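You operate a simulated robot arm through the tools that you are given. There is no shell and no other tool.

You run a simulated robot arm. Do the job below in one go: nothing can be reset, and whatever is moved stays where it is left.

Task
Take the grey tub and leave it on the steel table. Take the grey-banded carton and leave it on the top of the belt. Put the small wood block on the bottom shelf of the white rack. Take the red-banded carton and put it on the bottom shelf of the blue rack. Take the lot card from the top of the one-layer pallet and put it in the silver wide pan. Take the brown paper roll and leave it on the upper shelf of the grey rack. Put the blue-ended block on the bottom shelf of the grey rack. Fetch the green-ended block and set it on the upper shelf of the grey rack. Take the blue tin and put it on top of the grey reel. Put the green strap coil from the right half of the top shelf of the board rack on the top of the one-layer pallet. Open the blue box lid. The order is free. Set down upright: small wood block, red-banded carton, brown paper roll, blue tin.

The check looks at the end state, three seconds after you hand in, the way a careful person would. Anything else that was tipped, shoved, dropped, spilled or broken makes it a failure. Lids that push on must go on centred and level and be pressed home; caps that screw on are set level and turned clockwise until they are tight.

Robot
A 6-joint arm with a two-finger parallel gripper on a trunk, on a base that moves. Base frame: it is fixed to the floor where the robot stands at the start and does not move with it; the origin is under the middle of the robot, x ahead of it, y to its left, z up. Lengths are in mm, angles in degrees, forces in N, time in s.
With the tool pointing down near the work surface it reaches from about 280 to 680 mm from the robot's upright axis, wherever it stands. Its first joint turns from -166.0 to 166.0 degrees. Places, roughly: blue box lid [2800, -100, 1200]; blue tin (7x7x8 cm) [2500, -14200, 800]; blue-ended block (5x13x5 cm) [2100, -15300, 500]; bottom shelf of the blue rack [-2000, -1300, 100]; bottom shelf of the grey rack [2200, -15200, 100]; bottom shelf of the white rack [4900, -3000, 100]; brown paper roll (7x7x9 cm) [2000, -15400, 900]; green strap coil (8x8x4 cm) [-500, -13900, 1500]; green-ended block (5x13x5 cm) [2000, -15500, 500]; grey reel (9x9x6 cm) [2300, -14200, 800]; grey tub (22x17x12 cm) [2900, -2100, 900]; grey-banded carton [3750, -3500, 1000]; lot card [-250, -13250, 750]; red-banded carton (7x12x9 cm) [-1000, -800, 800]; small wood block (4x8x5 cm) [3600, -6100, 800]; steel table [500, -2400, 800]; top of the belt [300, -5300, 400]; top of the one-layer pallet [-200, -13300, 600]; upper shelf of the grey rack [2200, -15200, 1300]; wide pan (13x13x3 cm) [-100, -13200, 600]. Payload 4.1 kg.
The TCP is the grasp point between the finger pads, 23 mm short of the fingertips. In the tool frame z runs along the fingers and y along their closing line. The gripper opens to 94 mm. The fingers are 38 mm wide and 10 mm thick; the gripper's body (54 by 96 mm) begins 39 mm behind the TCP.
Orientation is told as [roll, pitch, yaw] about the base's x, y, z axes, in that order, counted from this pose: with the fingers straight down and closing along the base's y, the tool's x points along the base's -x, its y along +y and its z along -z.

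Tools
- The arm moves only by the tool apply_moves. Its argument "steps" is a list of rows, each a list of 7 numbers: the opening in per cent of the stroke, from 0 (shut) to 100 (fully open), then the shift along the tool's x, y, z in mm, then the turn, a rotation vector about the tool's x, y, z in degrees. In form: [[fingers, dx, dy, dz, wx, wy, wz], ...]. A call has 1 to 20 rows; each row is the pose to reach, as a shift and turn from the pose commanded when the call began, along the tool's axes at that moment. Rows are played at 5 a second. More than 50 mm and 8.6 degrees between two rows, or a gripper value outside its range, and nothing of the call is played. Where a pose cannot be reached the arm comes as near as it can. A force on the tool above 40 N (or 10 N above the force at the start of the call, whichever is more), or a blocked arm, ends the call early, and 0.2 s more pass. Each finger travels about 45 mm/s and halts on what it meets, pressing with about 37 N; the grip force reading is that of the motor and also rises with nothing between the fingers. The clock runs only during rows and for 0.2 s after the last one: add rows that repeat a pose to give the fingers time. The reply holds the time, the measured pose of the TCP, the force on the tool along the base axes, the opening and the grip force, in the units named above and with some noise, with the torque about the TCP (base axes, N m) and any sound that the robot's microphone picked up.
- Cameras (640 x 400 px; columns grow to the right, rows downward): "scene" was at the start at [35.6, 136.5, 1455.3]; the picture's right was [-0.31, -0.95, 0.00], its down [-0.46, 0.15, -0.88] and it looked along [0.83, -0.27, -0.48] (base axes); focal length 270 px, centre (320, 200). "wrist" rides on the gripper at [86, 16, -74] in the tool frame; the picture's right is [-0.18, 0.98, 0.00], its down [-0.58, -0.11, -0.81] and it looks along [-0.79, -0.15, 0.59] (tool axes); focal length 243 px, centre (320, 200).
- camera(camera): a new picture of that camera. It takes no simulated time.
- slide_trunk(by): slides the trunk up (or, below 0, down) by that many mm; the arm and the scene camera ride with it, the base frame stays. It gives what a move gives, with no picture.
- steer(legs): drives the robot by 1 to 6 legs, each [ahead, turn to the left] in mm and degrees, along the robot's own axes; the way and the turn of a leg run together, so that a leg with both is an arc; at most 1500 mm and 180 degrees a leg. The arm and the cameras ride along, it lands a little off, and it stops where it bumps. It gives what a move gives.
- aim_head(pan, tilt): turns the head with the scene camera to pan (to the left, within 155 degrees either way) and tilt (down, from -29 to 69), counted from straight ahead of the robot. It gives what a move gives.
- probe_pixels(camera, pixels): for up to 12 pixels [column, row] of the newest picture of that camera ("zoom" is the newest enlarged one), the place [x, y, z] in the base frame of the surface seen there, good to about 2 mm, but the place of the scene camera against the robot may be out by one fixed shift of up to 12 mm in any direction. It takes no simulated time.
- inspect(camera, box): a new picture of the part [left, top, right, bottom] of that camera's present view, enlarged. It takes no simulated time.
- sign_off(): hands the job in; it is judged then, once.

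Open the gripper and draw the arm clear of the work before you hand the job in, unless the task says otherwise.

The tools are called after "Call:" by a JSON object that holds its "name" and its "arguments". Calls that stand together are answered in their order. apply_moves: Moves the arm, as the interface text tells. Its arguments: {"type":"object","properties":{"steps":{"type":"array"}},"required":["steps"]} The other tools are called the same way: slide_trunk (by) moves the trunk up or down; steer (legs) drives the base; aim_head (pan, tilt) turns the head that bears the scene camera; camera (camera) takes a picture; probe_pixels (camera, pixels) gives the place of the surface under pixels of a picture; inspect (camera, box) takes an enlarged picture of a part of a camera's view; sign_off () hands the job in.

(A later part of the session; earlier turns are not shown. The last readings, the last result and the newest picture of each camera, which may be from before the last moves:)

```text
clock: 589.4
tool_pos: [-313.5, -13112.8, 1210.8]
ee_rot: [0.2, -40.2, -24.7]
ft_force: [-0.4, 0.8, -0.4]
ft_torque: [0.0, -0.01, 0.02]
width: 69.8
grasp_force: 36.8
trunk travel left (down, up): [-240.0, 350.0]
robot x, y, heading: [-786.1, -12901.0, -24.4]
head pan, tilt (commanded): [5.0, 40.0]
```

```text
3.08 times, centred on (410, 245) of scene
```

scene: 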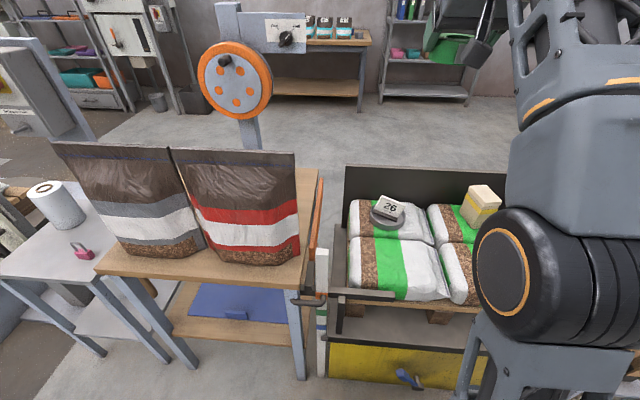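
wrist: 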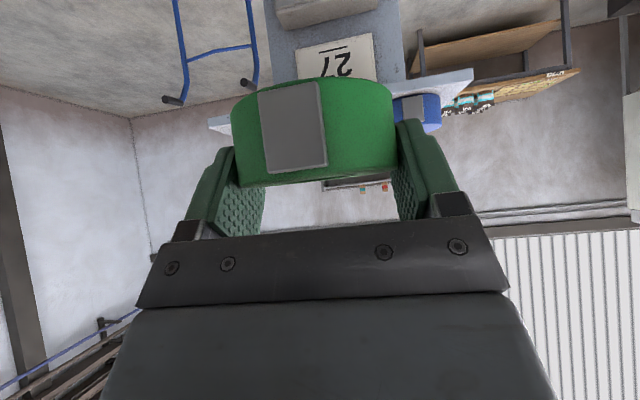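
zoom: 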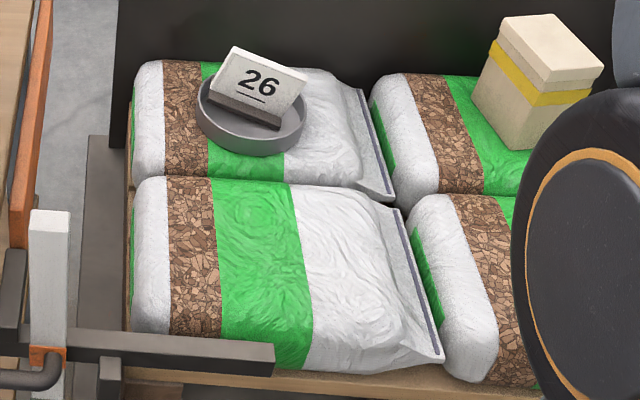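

The bag top is flat at z≈605 (corrected). I move the coil over it and lower to ~22 mm above.

Call:
{"name": "apply_moves", "arguments": {"steps": [[0, 26.9, -1.7, 37.3, 0, 0, 0], [0, 53.8, -3.3, 74.6, 0, 0, 0], [0, 80.6, -5, 111.9, 0, 0, 0], [0, 107.5, -6.7, 149.1, 0, 0, 0], [0, 134.4, -8.3, 186.4, 0, 0, 0], [0, 161.3, -10, 223.7, 0, 0, 0], [0, 188.1, -11.7, 261, 0, 0, 0], [0, 215, -13.3, 298.3, 0, 0, 0], [0, 241.9, -15, 335.6, 0, 0, 0], [0, 268.8, -16.7, 372.8, 0, 0, 0], [0, 295.6, -18.3, 410.1, 0, 0, 0], [0, 322.5, -20, 447.4, 0, 0, 0], [0, 322.5, -20, 447.4, 0, 0, 0]]}}

Call:
{"name": "camera", "arguments": {"camera": "wrist"}}

Call:
{"name": "camera", "arguments": {"camera": "scene"}}

```text
clock: 592.2
tool_pos: [-290.8, -13138.9, 662.5]
ee_rot: [-2.2, -37.2, -16.2]
ft_force: [0.7, -1.1, -0.9]
ft_torque: [0.15, -0.02, -0.15]
width: 69.9
grasp_force: 36.9
out of reach, approached as far as the arm can: row 11, 12, 13
trunk travel left (down, up): [-240.0, 350.0]
robot x, y, heading: [-785.8, -12907.6, -24.2]
head pan, tilt (commanded): [5.0, 40.0]
```

```text
taken
```

wrist: 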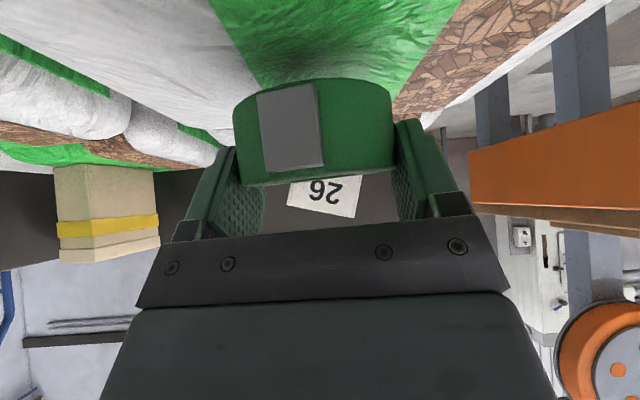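

```text
taken
```

scene: 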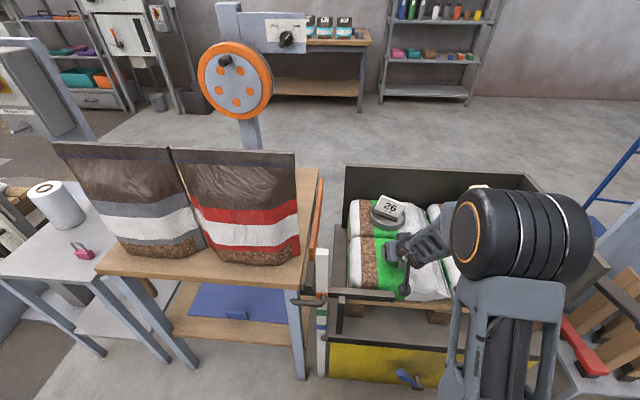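

The arm reached a limit below ~700 mm at this trunk height, twisting slightly. I raise back up 100 mm restoring the orientation, then use the trunk to come down.

Call:
{"name": "apply_moves", "arguments": {"steps": [[0, -20, 0, -27, 0.9, -1, 2.3], [0, -40, 0, -54, 1.8, -2, 4.5], [0, -60, 0, -80, 2.74, -3, 6.77], [0, -60, 0, -80, 2.74, -3, 6.77]]}}

```text
clock: 593.2
tool_pos: [-286.8, -13144.9, 760.8]
ee_rot: [3.6, -43.0, -34.1]
ft_force: [-1.1, -1.0, -1.0]
ft_torque: [0.0, -0.01, 0.02]
width: 69.7
grasp_force: 37.1
out of reach, approached as far as the arm can: row 1, 2, 3
trunk travel left (down, up): [-240.0, 350.0]
robot x, y, heading: [-783.7, -12903.4, -24.2]
head pan, tilt (commanded): [5.0, 40.0]
```

The rotation overshot (reference was the unclipped pose). I undo it while rising 40 mm more.

Call:
{"name": "apply_moves", "arguments": {"steps": [[0, -9, 0, -10, -0.9, 1, -2.3], [0, -18, 0, -20, -1.8, 2, -4.5], [0, -27, 0, -29, -2.74, 3, -6.77], [0, -27, 0, -29, -2.74, 3, -6.77]]}}

```text
clock: 594.2
tool_pos: [-289.2, -13144.0, 778.8]
ee_rot: [1.0, -41.9, -29.5]
ft_force: [0.8, -0.1, -0.5]
ft_torque: [0.02, -0.01, 0.0]
width: 69.4
grasp_force: 36.7
out of reach, approached as far as the arm can: row 1, 2, 3, 4
trunk travel left (down, up): [-240.0, 350.0]
robot x, y, heading: [-787.3, -12901.0, -24.6]
head pan, tilt (commanded): [5.0, 40.0]
```

Still constrained. I go up another 150 mm without rotation and see how the orientation settles.

Call:
{"name": "apply_moves", "arguments": {"steps": [[0, -32, 0, -38, 0, 0, 0], [0, -64, 0, -76, 0, 0, 0], [0, -96, 0, -115, 0, 0, 0], [0, -96, 0, -115, 0, 0, 0]]}}

Call:
{"name": "camera", "arguments": {"camera": "scene"}}

Call:
{"name": "camera", "arguments": {"camera": "wrist"}}

```text
refused: row 3 steps farther than a row can; nothing moved
```

```text
taken
```

scene: 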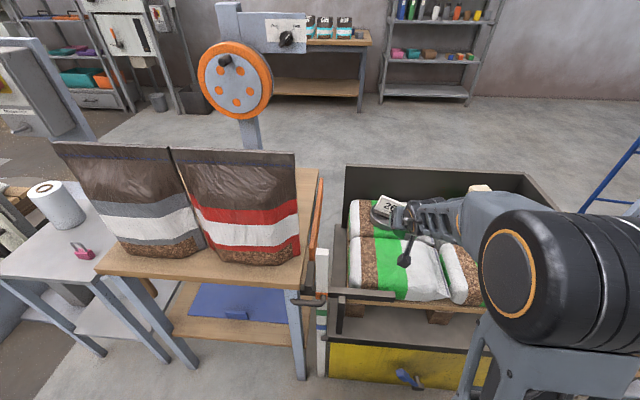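

```text
taken
```

wrist: 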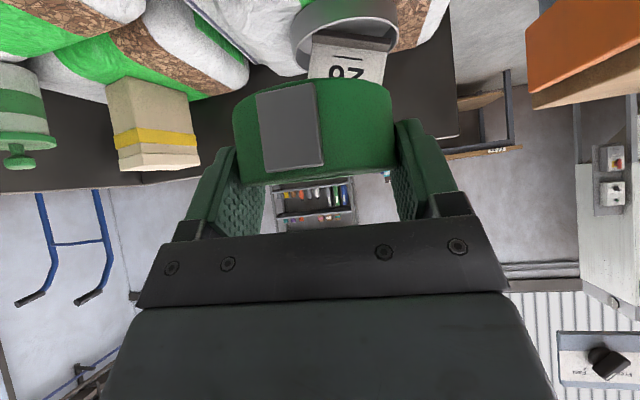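

I repeat with smaller steps.

Call:
{"name": "apply_moves", "arguments": {"steps": [[0, -30, 0, -36, 0, 0, 0], [0, -60, 0, -72, 0, 0, 0], [0, -90, 0, -108, 0, 0, 0], [0, -120, 0, -144, 0, 0, 0], [0, -120, 0, -144, 0, 0, 0]]}}

```text
clock: 595.4
tool_pos: [-280.4, -13101.2, 936.7]
ee_rot: [-0.8, -42.7, -29.6]
ft_force: [0.2, 0.0, 0.2]
ft_torque: [0.0, 0.01, 0.0]
width: 69.2
grasp_force: 37.3
out of reach, approached as far as the arm can: row 1, 2, 3, 4, 5
trunk travel left (down, up): [-240.0, 350.0]
robot x, y, heading: [-791.0, -12902.0, -24.6]
head pan, tilt (commanded): [5.0, 40.0]
```

The solver seems stuck near a limit. I move toward a comfortable region (up 130, back 80) to recover.

Call:
{"name": "apply_moves", "arguments": {"steps": [[0, 0, 0, -40, 0, 0, 0], [0, 0, 0, -80, 0, 0, 0], [0, 0, 0, -120, 0, 0, 0], [0, 0, 0, -160, 0, 0, 0], [0, 0, 0, -160, 0, 0, 0]]}}

```text
clock: 596.6
tool_pos: [-370.4, -13029.5, 1051.0]
ee_rot: [0.1, -42.4, -29.6]
ft_force: [-0.5, -0.6, -0.5]
ft_torque: [-0.03, 0.0, -0.01]
width: 69.2
grasp_force: 37.3
out of reach, approached as far as the arm can: row 1, 2, 3, 4, 5
trunk travel left (down, up): [-240.0, 350.0]
robot x, y, heading: [-782.8, -12904.0, -24.5]
head pan, tilt (commanded): [5.0, 40.0]
```

Only turning the tool further left is blocked; turning right is fine, and the coil is round. I rotate the tool ~20° clockwise about the vertical.

Call:
{"name": "apply_moves", "arguments": {"steps": [[0, 0, 0, 0, 4.5, 0, 5], [0, 0, 0, 0, 9, 0, 10], [0, 0, 0, 0, 13.4, 0, 14.9], [0, 0, 0, 0, 13.4, 0, 14.9]]}}

```text
clock: 597.6
tool_pos: [-369.9, -13031.0, 1050.9]
ee_rot: [1.0, -41.7, -49.6]
ft_force: [-0.6, 0.1, -1.0]
ft_torque: [-0.01, 0.01, 0.0]
width: 69.5
grasp_force: 36.3
trunk travel left (down, up): [-240.0, 350.0]
robot x, y, heading: [-788.6, -12903.6, -24.4]
head pan, tilt (commanded): [5.0, 40.0]
```

Reachable again. I fix pitch/roll back to the grasp values and move the coil toward the bag, to z≈700.

Call:
{"name": "apply_moves", "arguments": {"steps": [[0, 14.5, -1.4, 45.2, 0.8, 1.5, 0], [0, 29, -2.8, 90.3, 0.8, 1.5, 0], [0, 43.6, -4.1, 135.5, 0.8, 1.5, 0], [0, 58.1, -5.5, 180.6, 0.8, 1.5, 0], [0, 72.6, -6.9, 225.8, 0.8, 1.5, 0], [0, 87.2, -8.3, 270.9, 0.8, 1.5, 0], [0, 101.7, -9.6, 316.1, 0.8, 1.5, 0], [0, 116.2, -11, 361.2, 0.8, 1.5, 0], [0, 116.2, -11, 361.2, 0.8, 1.5, 0]]}}

Call:
{"name": "camera", "arguments": {"camera": "wrist"}}

```text
clock: 599.6
tool_pos: [-270.1, -13153.1, 704.0]
ee_rot: [0.3, -40.1, -49.4]
ft_force: [-0.5, -0.3, 0.0]
ft_torque: [-0.03, -0.01, 0.02]
width: 69.7
grasp_force: 36.6
trunk travel left (down, up): [-240.0, 350.0]
robot x, y, heading: [-783.0, -12902.6, -24.3]
head pan, tilt (commanded): [5.0, 40.0]
```

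```text
taken
```

wrist: 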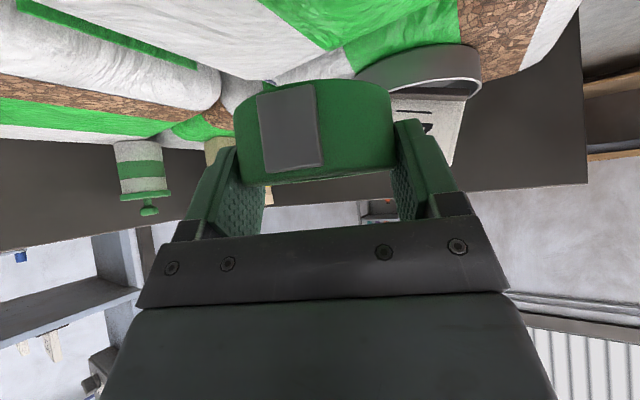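

Reached exactly. I lower 55 mm, then slowly to contact.

Call:
{"name": "apply_moves", "arguments": {"steps": [[0, 9.7, 0, 11.5, 0, 0, 0], [0, 19.4, 0, 23, 0, 0, 0], [0, 29, 0, 34.4, 0, 0, 0], [0, 35.5, 0, 42, 0, 0, 0], [0, 38, 0, 45, 0, 0, 0], [0, 38, 0, 45, 0, 0, 0]]}}

```text
clock: 601.0
tool_pos: [-272.2, -13152.4, 643.8]
ee_rot: [0.1, -40.2, -49.5]
ft_force: [0.3, 0.1, -0.9]
ft_torque: [0.02, 0.04, 0.02]
width: 69.6
grasp_force: 37.2
trunk travel left (down, up): [-240.0, 350.0]
robot x, y, heading: [-782.5, -12902.0, -24.5]
head pan, tilt (commanded): [5.0, 40.0]
```

Call:
{"name": "apply_moves", "arguments": {"steps": [[0, 1.3, 0, 1.5, 0, 0, 0], [0, 2.6, 0, 3, 0, 0, 0], [0, 3.5, 0, 4.2, 0, 0, 0], [0, 3.5, 0, 4.2, 0, 0, 0]]}}

```text
clock: 602.0
tool_pos: [-273.2, -13152.6, 638.5]
ee_rot: [0.2, -40.3, -49.6]
ft_force: [-2.0, 0.3, 8.8]
ft_torque: [0.02, 0.21, -0.01]
width: 69.7
grasp_force: 37.7
trunk travel left (down, up): [-240.0, 350.0]
robot x, y, heading: [-786.7, -12899.9, -24.4]
head pan, tilt (commanded): [5.0, 40.0]
```

Contact (8.8 N). I open and retract along the tool axis.

Call:
{"name": "apply_moves", "arguments": {"steps": [[80, -0.5, 0, -0.6, 0, 0, 0], [95, -0.5, 0, -0.6, 0, 0, 0], [100, -0.5, 0, -0.6, 0, 0, 0], [100, -0.5, 0, -0.6, 0, 0, 0], [100, -10, 0, -20, 0, 0, 0], [100, -20, 0, -50, 0, 0, 0], [100, -20, 0, -90, 0, 0, 0], [100, -20, 0, -130, 0, 0, 0], [100, -20, 0, -170, 0, 0, 0]]}}

Call:
{"name": "camera", "arguments": {"camera": "scene"}}

Call:
{"name": "inspect", "arguments": {"camera": "scene", "box": [320, 170, 500, 320]}}

```text
clock: 604.0
tool_pos: [-332.3, -13080.1, 780.0]
ee_rot: [0.2, -40.2, -49.5]
ft_force: [0.4, -0.7, 0.0]
ft_torque: [-0.02, 0.03, 0.02]
width: 94.0
grasp_force: 0.1
trunk travel left (down, up): [-240.0, 350.0]
robot x, y, heading: [-783.9, -12900.8, -24.5]
head pan, tilt (commanded): [5.0, 40.0]
```

```text
taken
```

scene: 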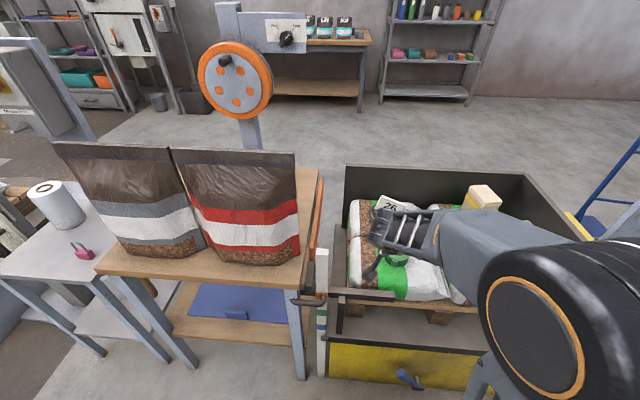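

```text
2.67 times, centred on (410, 245) of scene
```

zoom: 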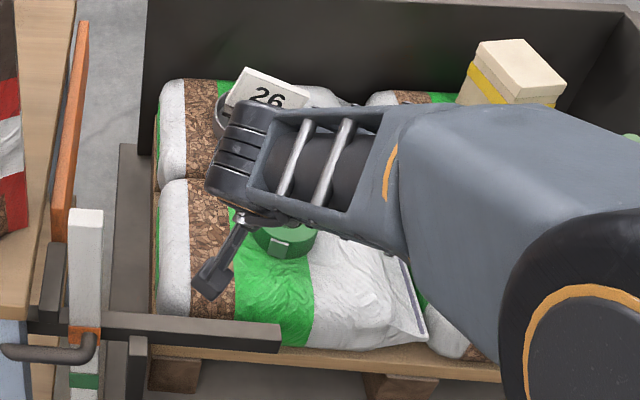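

The coil lies on the bag. I raise the trunk, straighten the tool, and verify the pallet.

Call:
{"name": "slide_trunk", "arguments": {"by": 160}}

Call:
{"name": "apply_moves", "arguments": {"steps": [[60, 0, 0, -20, 0, 8, 0], [60, 0, 0, -40, 0, 16, 0], [60, 0, 0, -60, 0, 24, 0], [60, 0, 0, -80, 0, 32, 0], [60, 0, 0, -100, 0, 40.2, 0], [60, 0, 0, -100, 0, 40.2, 0]]}}

Call:
{"name": "apply_moves", "arguments": {"steps": [[60, 15, 0, 0, 0, 0, -8.3], [60, 30, 0, 0, 0, 0, -16.6], [60, 45, 0, 0, 0, 0, -24.8], [60, 45, 0, 0, 0, 0, -24.8]]}}

Call:
{"name": "steer", "arguments": {"legs": [[-250, 0]]}}

Call:
{"name": "camera", "arguments": {"camera": "scene"}}

```text
clock: 605.8
tool_pos: [-331.0, -13080.2, 940.2]
ee_rot: [0.1, -40.3, -49.4]
ft_force: [-0.1, 0.1, 0.0]
ft_torque: [0.02, -0.01, 0.0]
width: 93.8
grasp_force: 0.0
trunk travel left (down, up): [-400.0, 190.0]
robot x, y, heading: [-787.9, -12901.7, -24.6]
head pan, tilt (commanded): [5.0, 40.0]
```

```text
clock: 607.2
tool_pos: [-378.3, -13027.2, 974.8]
ee_rot: [-9.2, -10.5, -48.7]
ft_force: [0.4, -0.6, 0.6]
ft_torque: [-0.01, -0.02, 0.03]
width: 56.2
grasp_force: 0.0
out of reach, approached as far as the arm can: row 3, 4, 5, 6
trunk travel left (down, up): [-400.0, 190.0]
robot x, y, heading: [-782.8, -12905.1, -24.6]
head pan, tilt (commanded): [5.0, 40.0]
```

```text
clock: 608.2
tool_pos: [-408.4, -12994.7, 966.0]
ee_rot: [-12.8, -5.8, -23.9]
ft_force: [-0.3, 0.5, 0.6]
ft_torque: [0.0, 0.0, 0.0]
width: 56.2
grasp_force: 0.1
trunk travel left (down, up): [-400.0, 190.0]
robot x, y, heading: [-785.5, -12902.3, -24.2]
head pan, tilt (commanded): [5.0, 40.0]
```

```text
clock: 610.0
tool_pos: [-630.8, -12893.8, 967.4]
ee_rot: [-12.7, -5.8, -23.9]
ft_force: [-0.1, -0.8, 0.7]
ft_torque: [-0.01, 0.03, 0.01]
width: 56.5
grasp_force: 0.1
trunk travel left (down, up): [-400.0, 190.0]
robot x, y, heading: [-1009.1, -12804.9, -24.3]
head pan, tilt (commanded): [5.0, 40.0]
```

```text
taken
```

scene: 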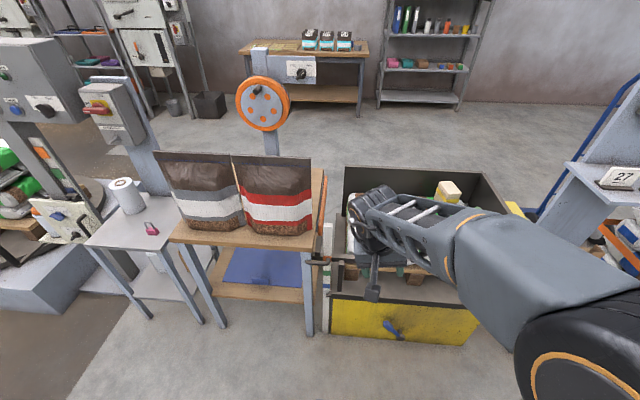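

The arm is in an awkward configuration. I bring it back to the starting-like pose (426 ahead, 95 right, vertical) to recover freedom.

Call:
{"name": "apply_moves", "arguments": {"steps": [[60, -8, -28, -30, -2.1, 1, 0], [60, -15, -56, -61, -4.2, 1.9, 0], [60, -23, -84, -91, -6.3, 2.9, 0], [60, -30, -112, -122, -8.5, 3.9, 0], [60, -38, -140, -152, -10.6, 4.8, 0], [60, -45, -169, -183, -12.7, 5.8, 0], [60, -45, -169, -183, -12.7, 5.8, 0]]}}

Call:
{"name": "camera", "arguments": {"camera": "scene"}}

```text
clock: 611.6
tool_pos: [-644.3, -12969.5, 1172.8]
ee_rot: [-15.9, -2.3, -24.8]
ft_force: [-0.8, -0.4, -0.5]
ft_torque: [-0.01, 0.02, 0.02]
width: 56.5
grasp_force: 0.1
out of reach, approached as far as the arm can: row 1, 2, 3, 4, 5, 6, 7
trunk travel left (down, up): [-400.0, 190.0]
robot x, y, heading: [-1008.7, -12798.0, -24.3]
head pan, tilt (commanded): [5.0, 40.0]
```

```text
taken
```

scene: 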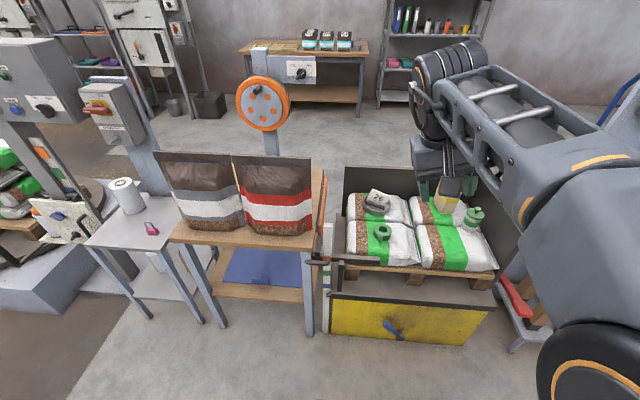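

The pallet looks right (coil at (382,232), card in pan). The arm is stuck, perhaps with a flipped elbow; I probe the elbow and forearm positions.

Call:
{"name": "probe_pixels", "arguments": {"camera": "scene", "pixels": [[600, 360], [560, 250], [450, 90], [500, 100], [440, 160], [580, 330], [630, 300], [430, 200]]}}

Call:
{"name": "aim_head", "arguments": {"pan": -40, "tilt": 45}}

Call:
{"name": "camera", "arguments": {"camera": "scene"}}

```text
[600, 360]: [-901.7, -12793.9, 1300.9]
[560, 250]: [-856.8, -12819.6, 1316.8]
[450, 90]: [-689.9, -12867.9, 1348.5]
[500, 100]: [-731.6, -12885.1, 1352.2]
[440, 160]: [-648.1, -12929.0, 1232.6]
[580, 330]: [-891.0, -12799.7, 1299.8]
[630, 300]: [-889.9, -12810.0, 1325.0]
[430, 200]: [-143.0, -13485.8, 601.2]
```

```text
clock: 612.7
tool_pos: [-644.1, -12969.6, 1171.3]
ee_rot: [-15.9, -2.4, -24.8]
ft_force: [0.1, -0.1, 0.3]
ft_torque: [-0.02, -0.02, 0.03]
width: 56.1
grasp_force: 0.1
trunk travel left (down, up): [-400.0, 190.0]
robot x, y, heading: [-1007.5, -12802.0, -24.2]
head pan, tilt (commanded): [-40.0, 45.0]
```

```text
taken
```

scene: 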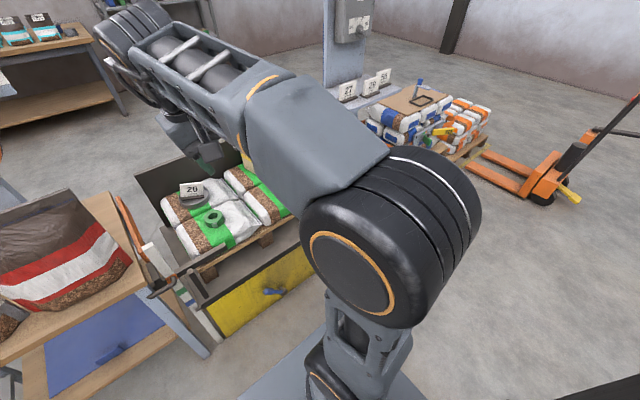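

I test in place: just un-roll the tool by 16° without translation.

Call:
{"name": "apply_moves", "arguments": {"steps": [[60, 0, 0, 0, -5, 0, 0], [60, 0, 0, 0, -10, 0, 0], [60, 0, 0, 0, -15.9, 2.3, 0], [60, 0, 0, 0, -15.9, 2.3, 0]]}}

```text
clock: 613.7
tool_pos: [-643.8, -12969.4, 1172.1]
ee_rot: [-15.9, -2.6, -24.6]
ft_force: [0.1, -0.9, -0.1]
ft_torque: [0.01, 0.0, 0.0]
width: 56.4
grasp_force: 0.1
out of reach, approached as far as the arm can: row 1, 2, 3, 4
trunk travel left (down, up): [-400.0, 190.0]
robot x, y, heading: [-1010.6, -12802.6, -24.3]
head pan, tilt (commanded): [-40.0, 45.0]
```

Likely the wrist's roll joint is at its limit after passing a singular pose. I unwind it: first turn the tool 40° to the right about the vertical.

Call:
{"name": "apply_moves", "arguments": {"steps": [[60, 0, 0, 0, 0, 2.2, 7.7], [60, 0, 0, 0, 0, 4.4, 15.4], [60, 0, 0, 0, 0, 6.6, 23], [60, 0, 0, 0, 0, 8.8, 30.7], [60, 0, 0, 0, 0, 11, 38.4], [60, 0, 0, 0, 0, 11, 38.4]]}}

```text
clock: 615.1
tool_pos: [-647.0, -12985.5, 1175.9]
ee_rot: [-17.6, -4.7, -63.8]
ft_force: [-0.2, -0.4, -0.1]
ft_torque: [0.01, -0.02, 0.01]
width: 56.4
grasp_force: 0.0
out of reach, approached as far as the arm can: row 3, 4, 5, 6
trunk travel left (down, up): [-400.0, 190.0]
robot x, y, heading: [-1010.1, -12800.9, -24.3]
head pan, tilt (commanded): [-40.0, 45.0]
```

Now pitch the tool up to horizontal (pointing 40° right), moving forward a little.

Call:
{"name": "apply_moves", "arguments": {"steps": [[60, -15, -1, -5, 0, -8.2, 0], [60, -30, -2, -10, 0, -16.4, 0], [60, -45, -3, -15, 0, -24.6, 0], [60, -60, -4, -20, 0, -32.8, 0], [60, -75, -5, -25, 0, -41, 0], [60, -90, -6, -30, 0, -49.2, 0], [60, -105, -7, -35, 0, -57.4, 0], [60, -120, -8, -40, 0, -65.6, 0], [60, -135, -9, -45, 0, -73.8, 0], [60, -150, -10, -50, 0, -82, 0], [60, -166, -10, -55, 0, -90, 0], [60, -166, -10, -55, 0, -90, 0]]}}

Call:
{"name": "camera", "arguments": {"camera": "scene"}}

```text
clock: 617.7
tool_pos: [-570.0, -13127.2, 1246.1]
ee_rot: [-105.6, -71.8, 41.0]
ft_force: [0.3, -0.1, -0.3]
ft_torque: [-0.01, 0.01, -0.01]
width: 56.4
grasp_force: 0.1
trunk travel left (down, up): [-400.0, 190.0]
robot x, y, heading: [-1007.2, -12803.4, -24.3]
head pan, tilt (commanded): [-40.0, 45.0]
```

```text
taken
```

scene: 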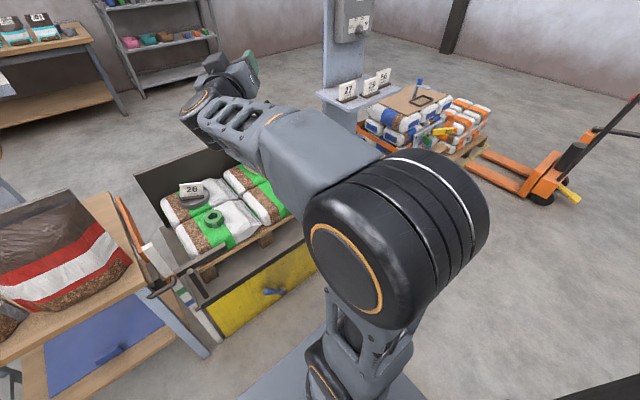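

Good: fully reached. Next pitch the tool 40° above horizontal, raising the TCP accordingly.

Call:
{"name": "apply_moves", "arguments": {"steps": [[60, -24, 0, -9, 0, -8, 0], [60, -48, 0, -18, 0, -16, 0], [60, -72, 0, -27, 0, -24, 0], [60, -96, 0, -36, 0, -32, 0], [60, -120, 0, -45, 0, -40, 0], [60, -120, 0, -45, 0, -40, 0]]}}

```text
clock: 619.1
tool_pos: [-560.5, -13060.8, 1355.2]
ee_rot: [-156.0, -42.3, 98.2]
ft_force: [-0.3, -0.1, 0.7]
ft_torque: [0.01, -0.01, -0.03]
width: 56.3
grasp_force: 0.1
trunk travel left (down, up): [-400.0, 190.0]
robot x, y, heading: [-1011.7, -12801.4, -24.2]
head pan, tilt (commanded): [-40.0, 45.0]
```

Reached. Now turn ~23° left about the vertical so the tool points straight ahead and up.

Call:
{"name": "apply_moves", "arguments": {"steps": [[60, 0, 0, 0, -5.2, -2.3, 5.1], [60, 0, 0, 0, -10.4, -4.6, 10.3], [60, 0, 0, 0, -15.6, -6.9, 15.4], [60, 0, 0, 0, -15.6, -6.9, 15.4]]}}

Call:
{"name": "camera", "arguments": {"camera": "scene"}}

```text
clock: 620.1
tool_pos: [-561.3, -13063.1, 1356.5]
ee_rot: [-155.8, -42.4, 120.8]
ft_force: [-0.7, -0.2, 0.5]
ft_torque: [0.02, 0.02, 0.02]
width: 56.4
grasp_force: 0.1
trunk travel left (down, up): [-400.0, 190.0]
robot x, y, heading: [-1009.7, -12802.7, -24.3]
head pan, tilt (commanded): [-40.0, 45.0]
```

```text
taken
```

scene: 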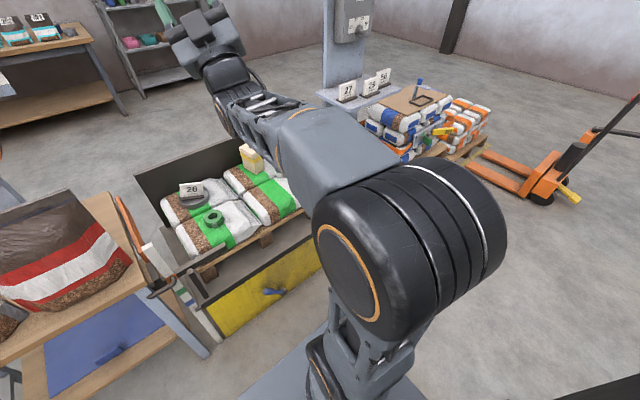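

Now a 24° spin about the tool axis to restore its nominal roll.

Call:
{"name": "apply_moves", "arguments": {"steps": [[60, 0, 0, 0, 0, 0, 8], [60, 0, 0, 0, 0, 0, 16], [60, 0, 0, 0, 0, 0, 24], [60, 0, 0, 0, 0, 0, 24]]}}

Call:
{"name": "apply_moves", "arguments": {"steps": [[60, 27.2, 0, -1.9, 0, 8.25, 0], [60, 53.9, 0, -7.9, 0, 16.5, 0], [60, 79.5, 0, -17.5, 0, 24.75, 0], [60, 103.4, 0, -30.8, 0, 33, 0], [60, 125.2, 0, -47.3, 0, 41.25, 0], [60, 144.3, 0, -66.8, 0, 49.5, 0], [60, 160.5, 0, -88.8, 0, 57.75, 0], [60, 173.4, 0, -112.9, 0, 66, 0], [60, 182.6, 0, -138.6, 0, 74.25, 0], [60, 188.1, 0, -165.4, 0, 82.5, 0], [60, 189.6, 0, -192.6, 0, 90.75, 0], [60, 187.3, 0, -220, 0, 99, 0], [60, 181, 0, -246.4, 0, 107.25, 0], [60, 171.1, 0, -271.9, 0, 115.5, 0], [60, 157.5, 0, -295.6, 0, 123.75, 0], [60, 140.7, 0, -317.3, 0, 132, 0]]}}

Call:
{"name": "camera", "arguments": {"camera": "scene"}}

```text
clock: 621.1
tool_pos: [-562.0, -13062.3, 1356.4]
ee_rot: [-179.9, -47.7, 154.4]
ft_force: [-0.7, 0.3, 0.0]
ft_torque: [0.01, -0.02, 0.0]
width: 56.4
grasp_force: 0.0
trunk travel left (down, up): [-400.0, 190.0]
robot x, y, heading: [-1007.5, -12803.4, -24.2]
head pan, tilt (commanded): [-40.0, 45.0]
```

```text
clock: 624.5
tool_pos: [-696.0, -13019.2, 999.8]
ee_rot: [12.3, -8.0, -26.2]
ft_force: [0.9, -0.4, -0.3]
ft_torque: [-0.03, 0.02, -0.03]
width: 56.3
grasp_force: 0.0
out of reach, approached as far as the arm can: row 11, 12, 13, 14, 15, 16
trunk travel left (down, up): [-400.0, 190.0]
robot x, y, heading: [-1009.1, -12802.5, -24.4]
head pan, tilt (commanded): [-40.0, 45.0]
```

```text
taken
```

scene: 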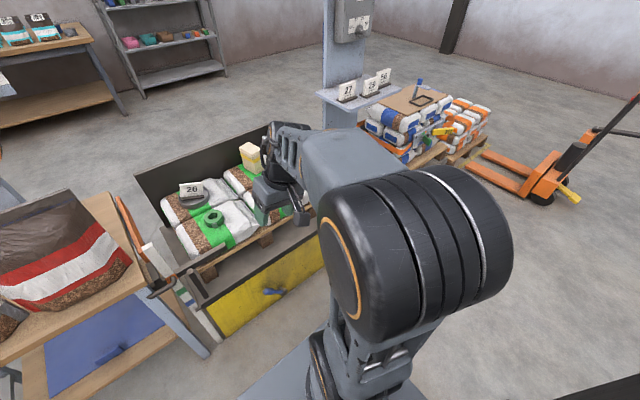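

The theory fits: the tool passed the forearm axis on its left side. I reverse the swing back up, then will re-do it with the tool exactly in the arm's plane.

Call:
{"name": "apply_moves", "arguments": {"steps": [[60, -27.3, 0, -2, 0, -8.25, 0], [60, -54, 0, -7.8, 0, -16.5, 0], [60, -79.6, 0, -17.5, 0, -24.75, 0], [60, -103.5, 0, -30.7, 0, -33, 0], [60, -125.3, 0, -47.2, 0, -41.25, 0], [60, -144.5, 0, -66.6, 0, -49.5, 0], [60, -160.7, 0, -88.6, 0, -57.75, 0], [60, -173.6, 0, -112.7, 0, -66, 0], [60, -182.9, 0, -138.4, 0, -74.25, 0], [60, -188.4, 0, -165.2, 0, -82.5, 0], [60, -190, 0, -192.5, 0, -90.75, 0], [60, -187.7, 0, -219.7, 0, -99, 0], [60, -181.5, 0, -246.3, 0, -107.25, 0], [60, -171.5, 0, -271.8, 0, -115.5, 0], [60, -158, 0, -295.6, 0, -123.75, 0], [60, -141.2, 0, -317.1, 0, -132, 0]]}}

```text
clock: 627.9
tool_pos: [-634.7, -13121.7, 1324.7]
ee_rot: [164.5, -38.6, 165.5]
ft_force: [-0.5, -0.1, 0.3]
ft_torque: [0.0, 0.01, 0.02]
width: 56.4
grasp_force: 0.0
trunk travel left (down, up): [-400.0, 190.0]
robot x, y, heading: [-1010.3, -12803.0, -24.1]
head pan, tilt (commanded): [-40.0, 45.0]
```

The tool now points up 49° with azimuth ‑14°, close to the arm's plane. I shift it left by 137 mm and turn 14.3° left so it lies exactly in the robot's centre plane.

Call:
{"name": "apply_moves", "arguments": {"steps": [[60, 4.5, 33.5, -5.5, -2.2, 0.75, 2.7], [60, 9, 67, -11, -4.45, 1.5, 5.4], [60, 13.5, 100.5, -16.6, -6.7, 2.25, 8.1], [60, 18.1, 133.9, -22.2, -8.9, 3, 10.8], [60, 18.1, 133.9, -22.2, -8.9, 3, 10.8]]}}

```text
clock: 629.1
tool_pos: [-577.0, -12998.4, 1326.1]
ee_rot: [164.4, -38.7, 179.9]
ft_force: [0.4, 1.2, 0.7]
ft_torque: [-0.03, 0.01, -0.01]
width: 56.2
grasp_force: 0.0
trunk travel left (down, up): [-400.0, 190.0]
robot x, y, heading: [-1004.5, -12803.2, -24.3]
head pan, tilt (commanded): [-40.0, 45.0]
```

The tool is in the centre plane now. I spin it -18.5° to level its sides, then swing down through the forearm axis in this plane.

Call:
{"name": "apply_moves", "arguments": {"steps": [[60, 0, 0, 0, 0, 0, -6.2], [60, 0, 0, 0, 0, 0, -12.4], [60, 0, 0, 0, 0, 0, -18.5], [60, 0, 0, 0, 0, 0, -18.5]]}}

Call:
{"name": "apply_moves", "arguments": {"steps": [[60, 26.6, 0, 5.9, 0, 8.2, 0], [60, 52.7, 0, 8.1, 0, 16.4, 0], [60, 77.6, 0, 6.3, 0, 24.6, 0], [60, 101.1, 0, 1.4, 0, 32.8, 0], [60, 122.1, 0, -7.1, 0, 41, 0], [60, 140.8, 0, -18.2, 0, 49.2, 0], [60, 156.6, 0, -32.1, 0, 57.4, 0], [60, 169, 0, -48.1, 0, 65.6, 0], [60, 178, 0, -65.6, 0, 73.8, 0], [60, 183.2, 0, -84.3, 0, 82, 0], [60, 184.6, 0, -103.4, 0, 90.2, 0], [60, 182, 0, -122.7, 0, 98.4, 0], [60, 175.6, 0, -141.2, 0, 106.6, 0], [60, 165.6, 0, -158.8, 0, 114.8, 0], [60, 152, 0, -174.7, 0, 123, 0], [60, 135.2, 0, -188.4, 0, 131.2, 0], [60, 116.5, 0, -198.5, 0, 138.9, 0]]}}

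```text
clock: 630.1
tool_pos: [-577.6, -12997.4, 1324.5]
ee_rot: [179.8, -41.2, 155.9]
ft_force: [0.4, 0.2, 0.3]
ft_torque: [0.02, 0.02, -0.01]
width: 56.4
grasp_force: 0.0
trunk travel left (down, up): [-400.0, 190.0]
robot x, y, heading: [-1012.0, -12802.3, -24.5]
head pan, tilt (commanded): [-40.0, 45.0]
```

```text
clock: 633.7
tool_pos: [-619.6, -12979.9, 1098.8]
ee_rot: [0.1, 0.3, -24.2]
ft_force: [-0.6, 1.2, 0.8]
ft_torque: [0.02, 0.0, -0.01]
width: 56.5
grasp_force: 0.1
trunk travel left (down, up): [-400.0, 190.0]
robot x, y, heading: [-1005.8, -12803.1, -24.3]
head pan, tilt (commanded): [-40.0, 45.0]
```

The arm is fully recovered (vertical, exact). Next are the tin and the grey rack. I look to the right for a way around the pallets.

Call:
{"name": "aim_head", "arguments": {"pan": -55, "tilt": 18}}

Call:
{"name": "camera", "arguments": {"camera": "scene"}}

Call:
{"name": "probe_pixels", "arguments": {"camera": "scene", "pixels": [[330, 250], [400, 260], [470, 300], [500, 280], [560, 320], [600, 330], [620, 280], [450, 200], [350, 220], [300, 260], [560, 250], [400, 220]]}}

```text
clock: 634.6
tool_pos: [-617.5, -12979.8, 1097.8]
ee_rot: [0.2, 0.1, -24.2]
ft_force: [0.3, 0.0, 0.9]
ft_torque: [-0.01, -0.04, -0.02]
width: 56.4
grasp_force: 0.1
trunk travel left (down, up): [-400.0, 190.0]
robot x, y, heading: [-1010.9, -12799.5, -24.3]
head pan, tilt (commanded): [-55.0, 18.0]
```

```text
taken
```

scene: 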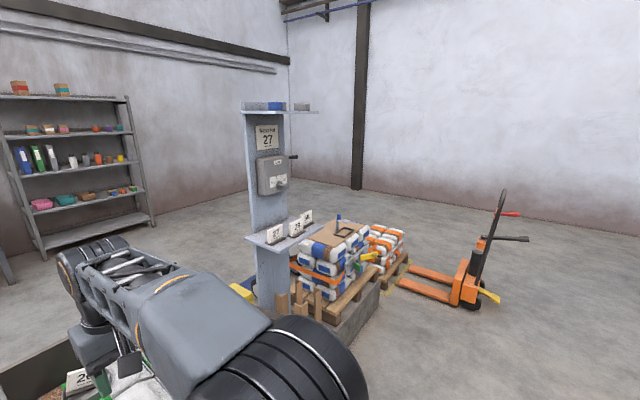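

```text
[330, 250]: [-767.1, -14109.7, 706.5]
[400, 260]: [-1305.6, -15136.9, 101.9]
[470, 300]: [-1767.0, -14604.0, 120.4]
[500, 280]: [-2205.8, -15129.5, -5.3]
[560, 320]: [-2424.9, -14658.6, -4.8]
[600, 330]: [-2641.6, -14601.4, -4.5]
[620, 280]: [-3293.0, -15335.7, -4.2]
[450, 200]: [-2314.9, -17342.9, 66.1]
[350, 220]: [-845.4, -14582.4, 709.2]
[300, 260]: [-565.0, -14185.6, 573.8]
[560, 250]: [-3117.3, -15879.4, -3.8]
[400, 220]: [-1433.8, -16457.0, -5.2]
```

The line of pallets ends near n≈-14400 with open floor beyond. I drive around its right end, keeping clear of the orange pallet jack.

Call:
{"name": "steer", "arguments": {"legs": [[0, -109.9], [1310, 0], [0, 15.6], [1400, 0]]}}

Call:
{"name": "aim_head", "arguments": {"pan": 60, "tilt": 15}}

Call:
{"name": "camera", "arguments": {"camera": "scene"}}

Call:
{"name": "probe_pixels", "arguments": {"camera": "scene", "pixels": [[100, 300], [200, 300], [250, 280], [320, 300], [400, 300], [320, 240], [400, 240], [250, 240], [500, 260], [150, 250], [200, 220], [300, 220]]}}

```text
clock: 653.2
tool_pos: [-2793.3, -15331.4, 1098.2]
ee_rot: [0.1, 0.1, -119.9]
ft_force: [0.7, -0.3, 0.0]
ft_torque: [0.02, 0.0, 0.01]
width: 56.7
grasp_force: 0.0
trunk travel left (down, up): [-400.0, 190.0]
robot x, y, heading: [-2577.3, -14960.0, -120.1]
head pan, tilt (commanded): [-55.0, 18.0]
```

```text
clock: 655.2
tool_pos: [-2793.1, -15332.2, 1098.4]
ee_rot: [0.0, 0.1, -120.0]
ft_force: [0.6, 0.0, 0.4]
ft_torque: [-0.01, 0.01, 0.0]
width: 56.5
grasp_force: 0.0
trunk travel left (down, up): [-400.0, 190.0]
robot x, y, heading: [-2578.4, -14962.6, -120.3]
head pan, tilt (commanded): [60.0, 15.0]
```

```text
taken
```

scene: 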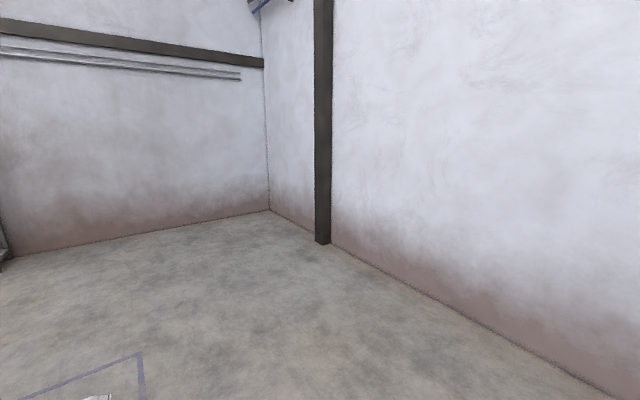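

```text
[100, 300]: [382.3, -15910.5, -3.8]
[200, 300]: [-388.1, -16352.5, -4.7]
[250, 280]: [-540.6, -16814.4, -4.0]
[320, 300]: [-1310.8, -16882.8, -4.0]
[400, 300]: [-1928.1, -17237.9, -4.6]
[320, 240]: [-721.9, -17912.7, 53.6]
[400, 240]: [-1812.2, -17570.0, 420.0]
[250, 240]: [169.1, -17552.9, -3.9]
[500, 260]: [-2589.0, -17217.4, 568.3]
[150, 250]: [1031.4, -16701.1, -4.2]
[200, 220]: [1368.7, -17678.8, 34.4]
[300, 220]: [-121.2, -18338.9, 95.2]
```

The floor is open toward the far corner. I check the small white thing at (97,397), then plan the leg.

Call:
{"name": "aim_head", "arguments": {"pan": 80, "tilt": 30}}

Call:
{"name": "camera", "arguments": {"camera": "scene"}}

Call:
{"name": "probe_pixels", "arguments": {"camera": "scene", "pixels": [[250, 330], [300, 330], [200, 250], [320, 250], [120, 250], [60, 300], [350, 300], [260, 200], [100, 200], [160, 330]]}}

```text
clock: 656.0
tool_pos: [-2791.0, -15332.0, 1098.5]
ee_rot: [0.0, 0.0, -119.9]
ft_force: [-0.3, -0.2, 0.1]
ft_torque: [0.0, 0.0, 0.0]
width: 56.6
grasp_force: 0.2
trunk travel left (down, up): [-400.0, 190.0]
robot x, y, heading: [-2578.1, -14961.3, -120.0]
head pan, tilt (commanded): [80.0, 30.0]
```

```text
taken
```

scene: 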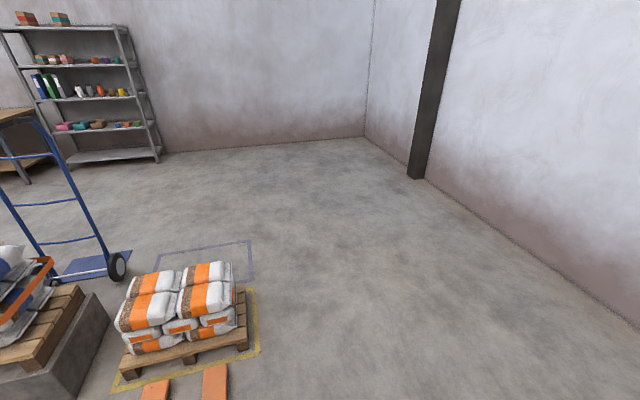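

```text
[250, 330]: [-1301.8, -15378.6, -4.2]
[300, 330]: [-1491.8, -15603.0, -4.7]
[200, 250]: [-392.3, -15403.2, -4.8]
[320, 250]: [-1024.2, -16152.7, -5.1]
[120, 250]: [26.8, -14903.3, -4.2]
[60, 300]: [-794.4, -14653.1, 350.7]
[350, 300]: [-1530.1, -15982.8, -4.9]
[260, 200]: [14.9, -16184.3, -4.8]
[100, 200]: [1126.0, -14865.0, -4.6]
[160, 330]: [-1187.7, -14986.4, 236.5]
```

The grey rack is visible at (85,90) with open floor before it. I drive there in two legs.

Call:
{"name": "steer", "arguments": {"legs": [[0, 84], [1050, 0], [1035, 0], [0, 63.7], [1300, 0], [1150, 0]]}}

Call:
{"name": "steer", "arguments": {"legs": [[0, -52]]}}

Call:
{"name": "aim_head", "arguments": {"pan": 0, "tilt": 20}}

Call:
{"name": "camera", "arguments": {"camera": "scene"}}

```text
clock: 684.4
tool_pos: [1658.1, -14845.8, 1099.0]
ee_rot: [0.1, 0.1, 28.2]
ft_force: [-0.1, 1.1, -0.4]
ft_torque: [-0.03, 0.03, 0.02]
width: 56.3
grasp_force: 0.1
trunk travel left (down, up): [-400.0, 190.0]
robot x, y, heading: [1278.1, -15044.8, 28.1]
head pan, tilt (commanded): [80.0, 30.0]
```

```text
clock: 687.2
tool_pos: [1670.7, -15223.5, 1098.1]
ee_rot: [0.1, 0.2, -23.9]
ft_force: [0.2, -0.3, 0.3]
ft_torque: [0.03, -0.02, 0.0]
width: 56.2
grasp_force: 0.0
trunk travel left (down, up): [-400.0, 190.0]
robot x, y, heading: [1280.5, -15048.1, -24.0]
head pan, tilt (commanded): [80.0, 30.0]
```

```text
clock: 688.7
tool_pos: [1671.1, -15223.3, 1097.5]
ee_rot: [0.1, 0.0, -24.0]
ft_force: [0.4, -0.2, -0.3]
ft_torque: [-0.03, 0.0, 0.01]
width: 56.4
grasp_force: 0.1
trunk travel left (down, up): [-400.0, 190.0]
robot x, y, heading: [1280.8, -15046.1, -24.2]
head pan, tilt (commanded): [0.0, 20.0]
```

```text
taken
```

scene: 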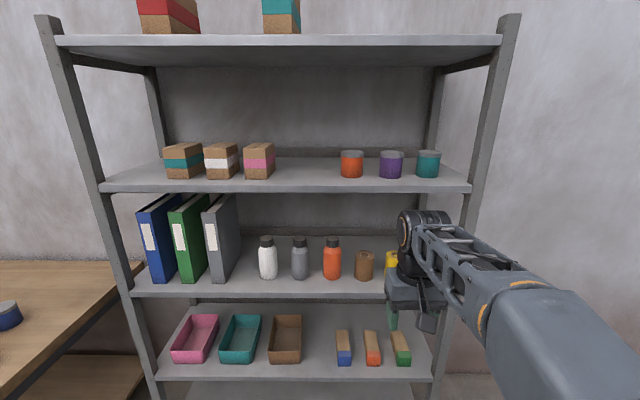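

A clear view of the grey rack: brown roll at (363,265), blocks at (344,345) blue, (400,347) green, upper shelf with free middle (300,170). I probe positions.

Call:
{"name": "probe_pixels", "arguments": {"camera": "scene", "pixels": [[363, 258], [363, 272], [344, 338], [344, 357], [400, 338], [400, 357], [310, 175], [300, 185], [320, 285], [320, 370], [60, 60], [505, 60]]}}

Call:
{"name": "inspect", "arguments": {"camera": "scene", "box": [220, 210, 460, 390]}}

```text
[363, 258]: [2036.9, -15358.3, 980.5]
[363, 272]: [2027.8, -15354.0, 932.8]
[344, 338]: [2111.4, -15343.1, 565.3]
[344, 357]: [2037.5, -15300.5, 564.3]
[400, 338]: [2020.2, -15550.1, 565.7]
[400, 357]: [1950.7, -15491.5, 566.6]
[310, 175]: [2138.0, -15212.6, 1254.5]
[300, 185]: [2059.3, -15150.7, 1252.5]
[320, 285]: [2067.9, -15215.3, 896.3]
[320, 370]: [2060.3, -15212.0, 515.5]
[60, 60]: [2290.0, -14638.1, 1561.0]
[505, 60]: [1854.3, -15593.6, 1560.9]
```

```text
2.22 times, centred on (340, 300) of scene
```

zoom: 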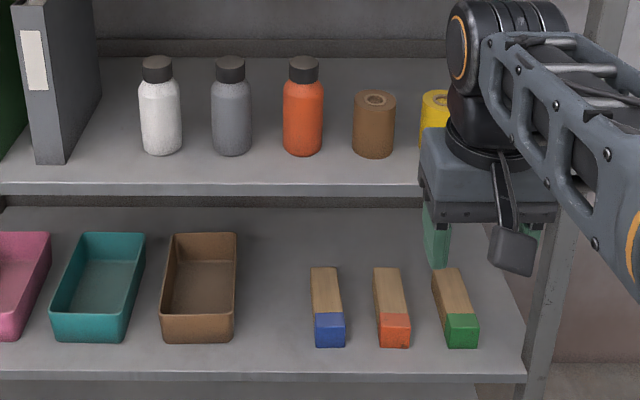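

Rack front at s≈8155; upper shelf z≈1259, mid ≈901, lower ≈520. First the brown roll (centre ≈ s 8250, n -13133). I drive up in line with it.

Call:
{"name": "steer", "arguments": {"legs": [[0, 5.4], [285, 0], [0, -5.7]]}}

Call:
{"name": "aim_head", "arguments": {"pan": 0, "tilt": 35}}

Call:
{"name": "camera", "arguments": {"camera": "scene"}}

Call:
{"name": "camera", "arguments": {"camera": "wrist"}}

```text
clock: 691.3
tool_pos: [1948.8, -15275.6, 1098.2]
ee_rot: [0.1, 0.5, -18.6]
ft_force: [0.2, -0.9, 0.2]
ft_torque: [0.0, -0.02, 0.0]
width: 56.5
grasp_force: 0.0
trunk travel left (down, up): [-400.0, 190.0]
robot x, y, heading: [1549.4, -15141.1, -19.0]
head pan, tilt (commanded): [0.0, 20.0]
stopped in leg 2: the robot was blocked; the commanded pose is now the measured one
```

```text
clock: 692.0
tool_pos: [1949.2, -15274.9, 1099.0]
ee_rot: [0.0, 0.5, -18.6]
ft_force: [-0.7, -0.3, -0.2]
ft_torque: [0.02, -0.04, 0.01]
width: 56.4
grasp_force: 0.0
trunk travel left (down, up): [-400.0, 190.0]
robot x, y, heading: [1549.5, -15138.7, -18.5]
head pan, tilt (commanded): [0.0, 35.0]
```

```text
taken
```

scene: 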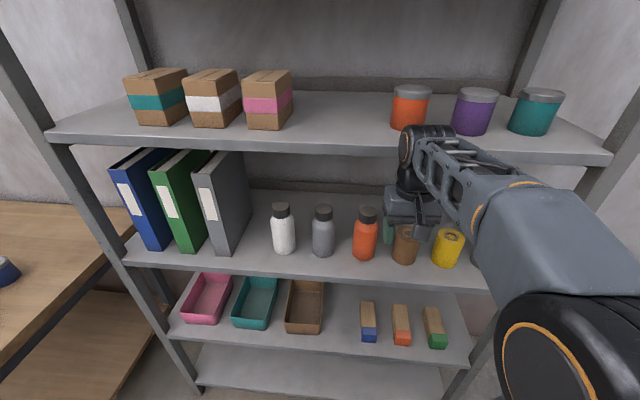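

```text
taken
```

wrist: 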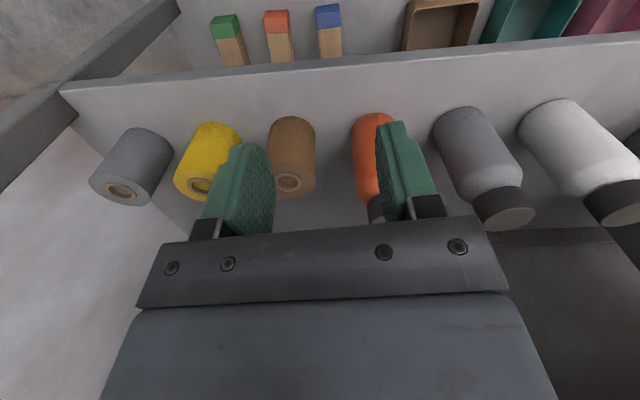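

The wrist (above the TCP) touched the upper shelf's front edge. I back off 120 mm at once and check that nothing moved.

Call:
{"name": "steer", "arguments": {"legs": [[-120, 0]]}}

Call:
{"name": "camera", "arguments": {"camera": "scene"}}

Call:
{"name": "probe_pixels", "arguments": {"camera": "scene", "pixels": [[330, 120], [330, 150], [560, 150], [90, 140], [400, 100], [470, 100], [520, 105], [270, 115]]}}

```text
clock: 693.3
tool_pos: [1836.5, -15237.3, 1095.5]
ee_rot: [0.1, 0.7, -18.8]
ft_force: [-0.8, 0.1, -0.5]
ft_torque: [0.01, -0.01, -0.01]
width: 56.5
grasp_force: 0.1
trunk travel left (down, up): [-400.0, 190.0]
robot x, y, heading: [1433.3, -15099.3, -18.9]
head pan, tilt (commanded): [0.0, 35.0]
```

```text
taken
```

scene: 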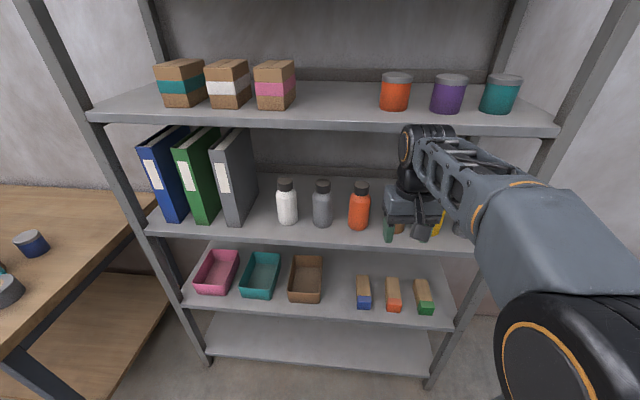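

```text
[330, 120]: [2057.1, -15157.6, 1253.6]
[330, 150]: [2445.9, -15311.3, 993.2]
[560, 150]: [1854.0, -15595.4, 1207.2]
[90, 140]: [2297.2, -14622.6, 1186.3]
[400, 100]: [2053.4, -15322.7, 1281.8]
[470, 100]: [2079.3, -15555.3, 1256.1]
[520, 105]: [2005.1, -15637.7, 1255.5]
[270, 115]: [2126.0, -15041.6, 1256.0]
```

The rack is unmoved. I tilt the tool 45° and lower it here so the wrist stays well below the upper shelf.

Call:
{"name": "apply_moves", "arguments": {"steps": [[100, 3, 0, 16, 0, -7.5, 0], [100, 6, 0, 32, 0, -15, 0], [100, 9, 0, 48, 0, -22.5, 0], [100, 12, 0, 64, 0, -30, 0], [100, 14, 0, 80, 0, -37.5, 0], [100, 16, 0, 96, 0, -45.5, 0], [100, 16, 0, 96, 0, -45.5, 0]]}}

Call:
{"name": "steer", "arguments": {"legs": [[120, 0], [0, -5.6]]}}

Call:
{"name": "camera", "arguments": {"camera": "wrist"}}

Call:
{"name": "camera", "arguments": {"camera": "scene"}}

```text
clock: 694.9
tool_pos: [1821.1, -15232.2, 1001.9]
ee_rot: [0.1, -44.8, -18.8]
ft_force: [0.0, 0.2, -0.3]
ft_torque: [-0.03, -0.02, 0.02]
width: 93.8
grasp_force: 0.1
trunk travel left (down, up): [-400.0, 190.0]
robot x, y, heading: [1435.3, -15098.6, -19.0]
head pan, tilt (commanded): [0.0, 35.0]
```

```text
clock: 696.6
tool_pos: [1919.3, -15309.0, 1002.0]
ee_rot: [0.2, -44.9, -24.5]
ft_force: [0.5, -0.4, 0.1]
ft_torque: [0.02, 0.02, 0.02]
width: 94.0
grasp_force: 0.0
trunk travel left (down, up): [-400.0, 190.0]
robot x, y, heading: [1552.1, -15136.8, -24.7]
head pan, tilt (commanded): [0.0, 35.0]
```

```text
taken
```

wrist: 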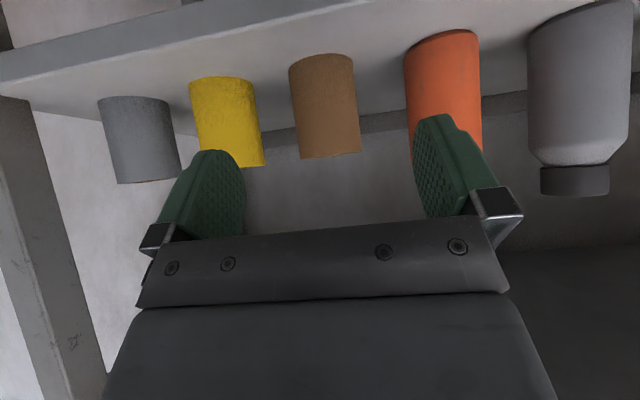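

```text
taken
```

scene: 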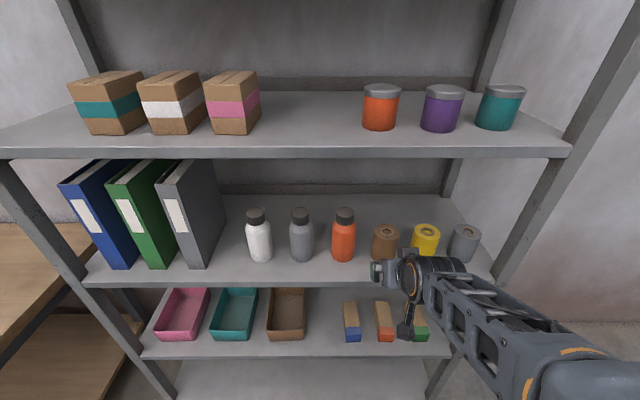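

The roll is right ahead at wrist (325,105). I probe its edges, top, and the neighbours.

Call:
{"name": "probe_pixels", "arguments": {"camera": "wrist", "pixels": [[294, 90], [355, 85], [325, 90], [325, 65], [328, 145], [330, 154], [305, 140], [352, 135], [262, 120], [407, 70], [440, 60], [230, 60]]}}

```text
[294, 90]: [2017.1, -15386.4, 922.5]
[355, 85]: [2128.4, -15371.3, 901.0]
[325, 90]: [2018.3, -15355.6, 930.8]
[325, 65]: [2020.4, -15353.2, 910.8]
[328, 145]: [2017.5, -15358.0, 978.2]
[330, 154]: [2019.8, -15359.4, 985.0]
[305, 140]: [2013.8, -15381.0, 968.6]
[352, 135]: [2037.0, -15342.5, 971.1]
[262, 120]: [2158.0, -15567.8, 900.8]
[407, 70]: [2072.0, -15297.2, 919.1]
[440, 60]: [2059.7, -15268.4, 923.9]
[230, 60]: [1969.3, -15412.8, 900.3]
```

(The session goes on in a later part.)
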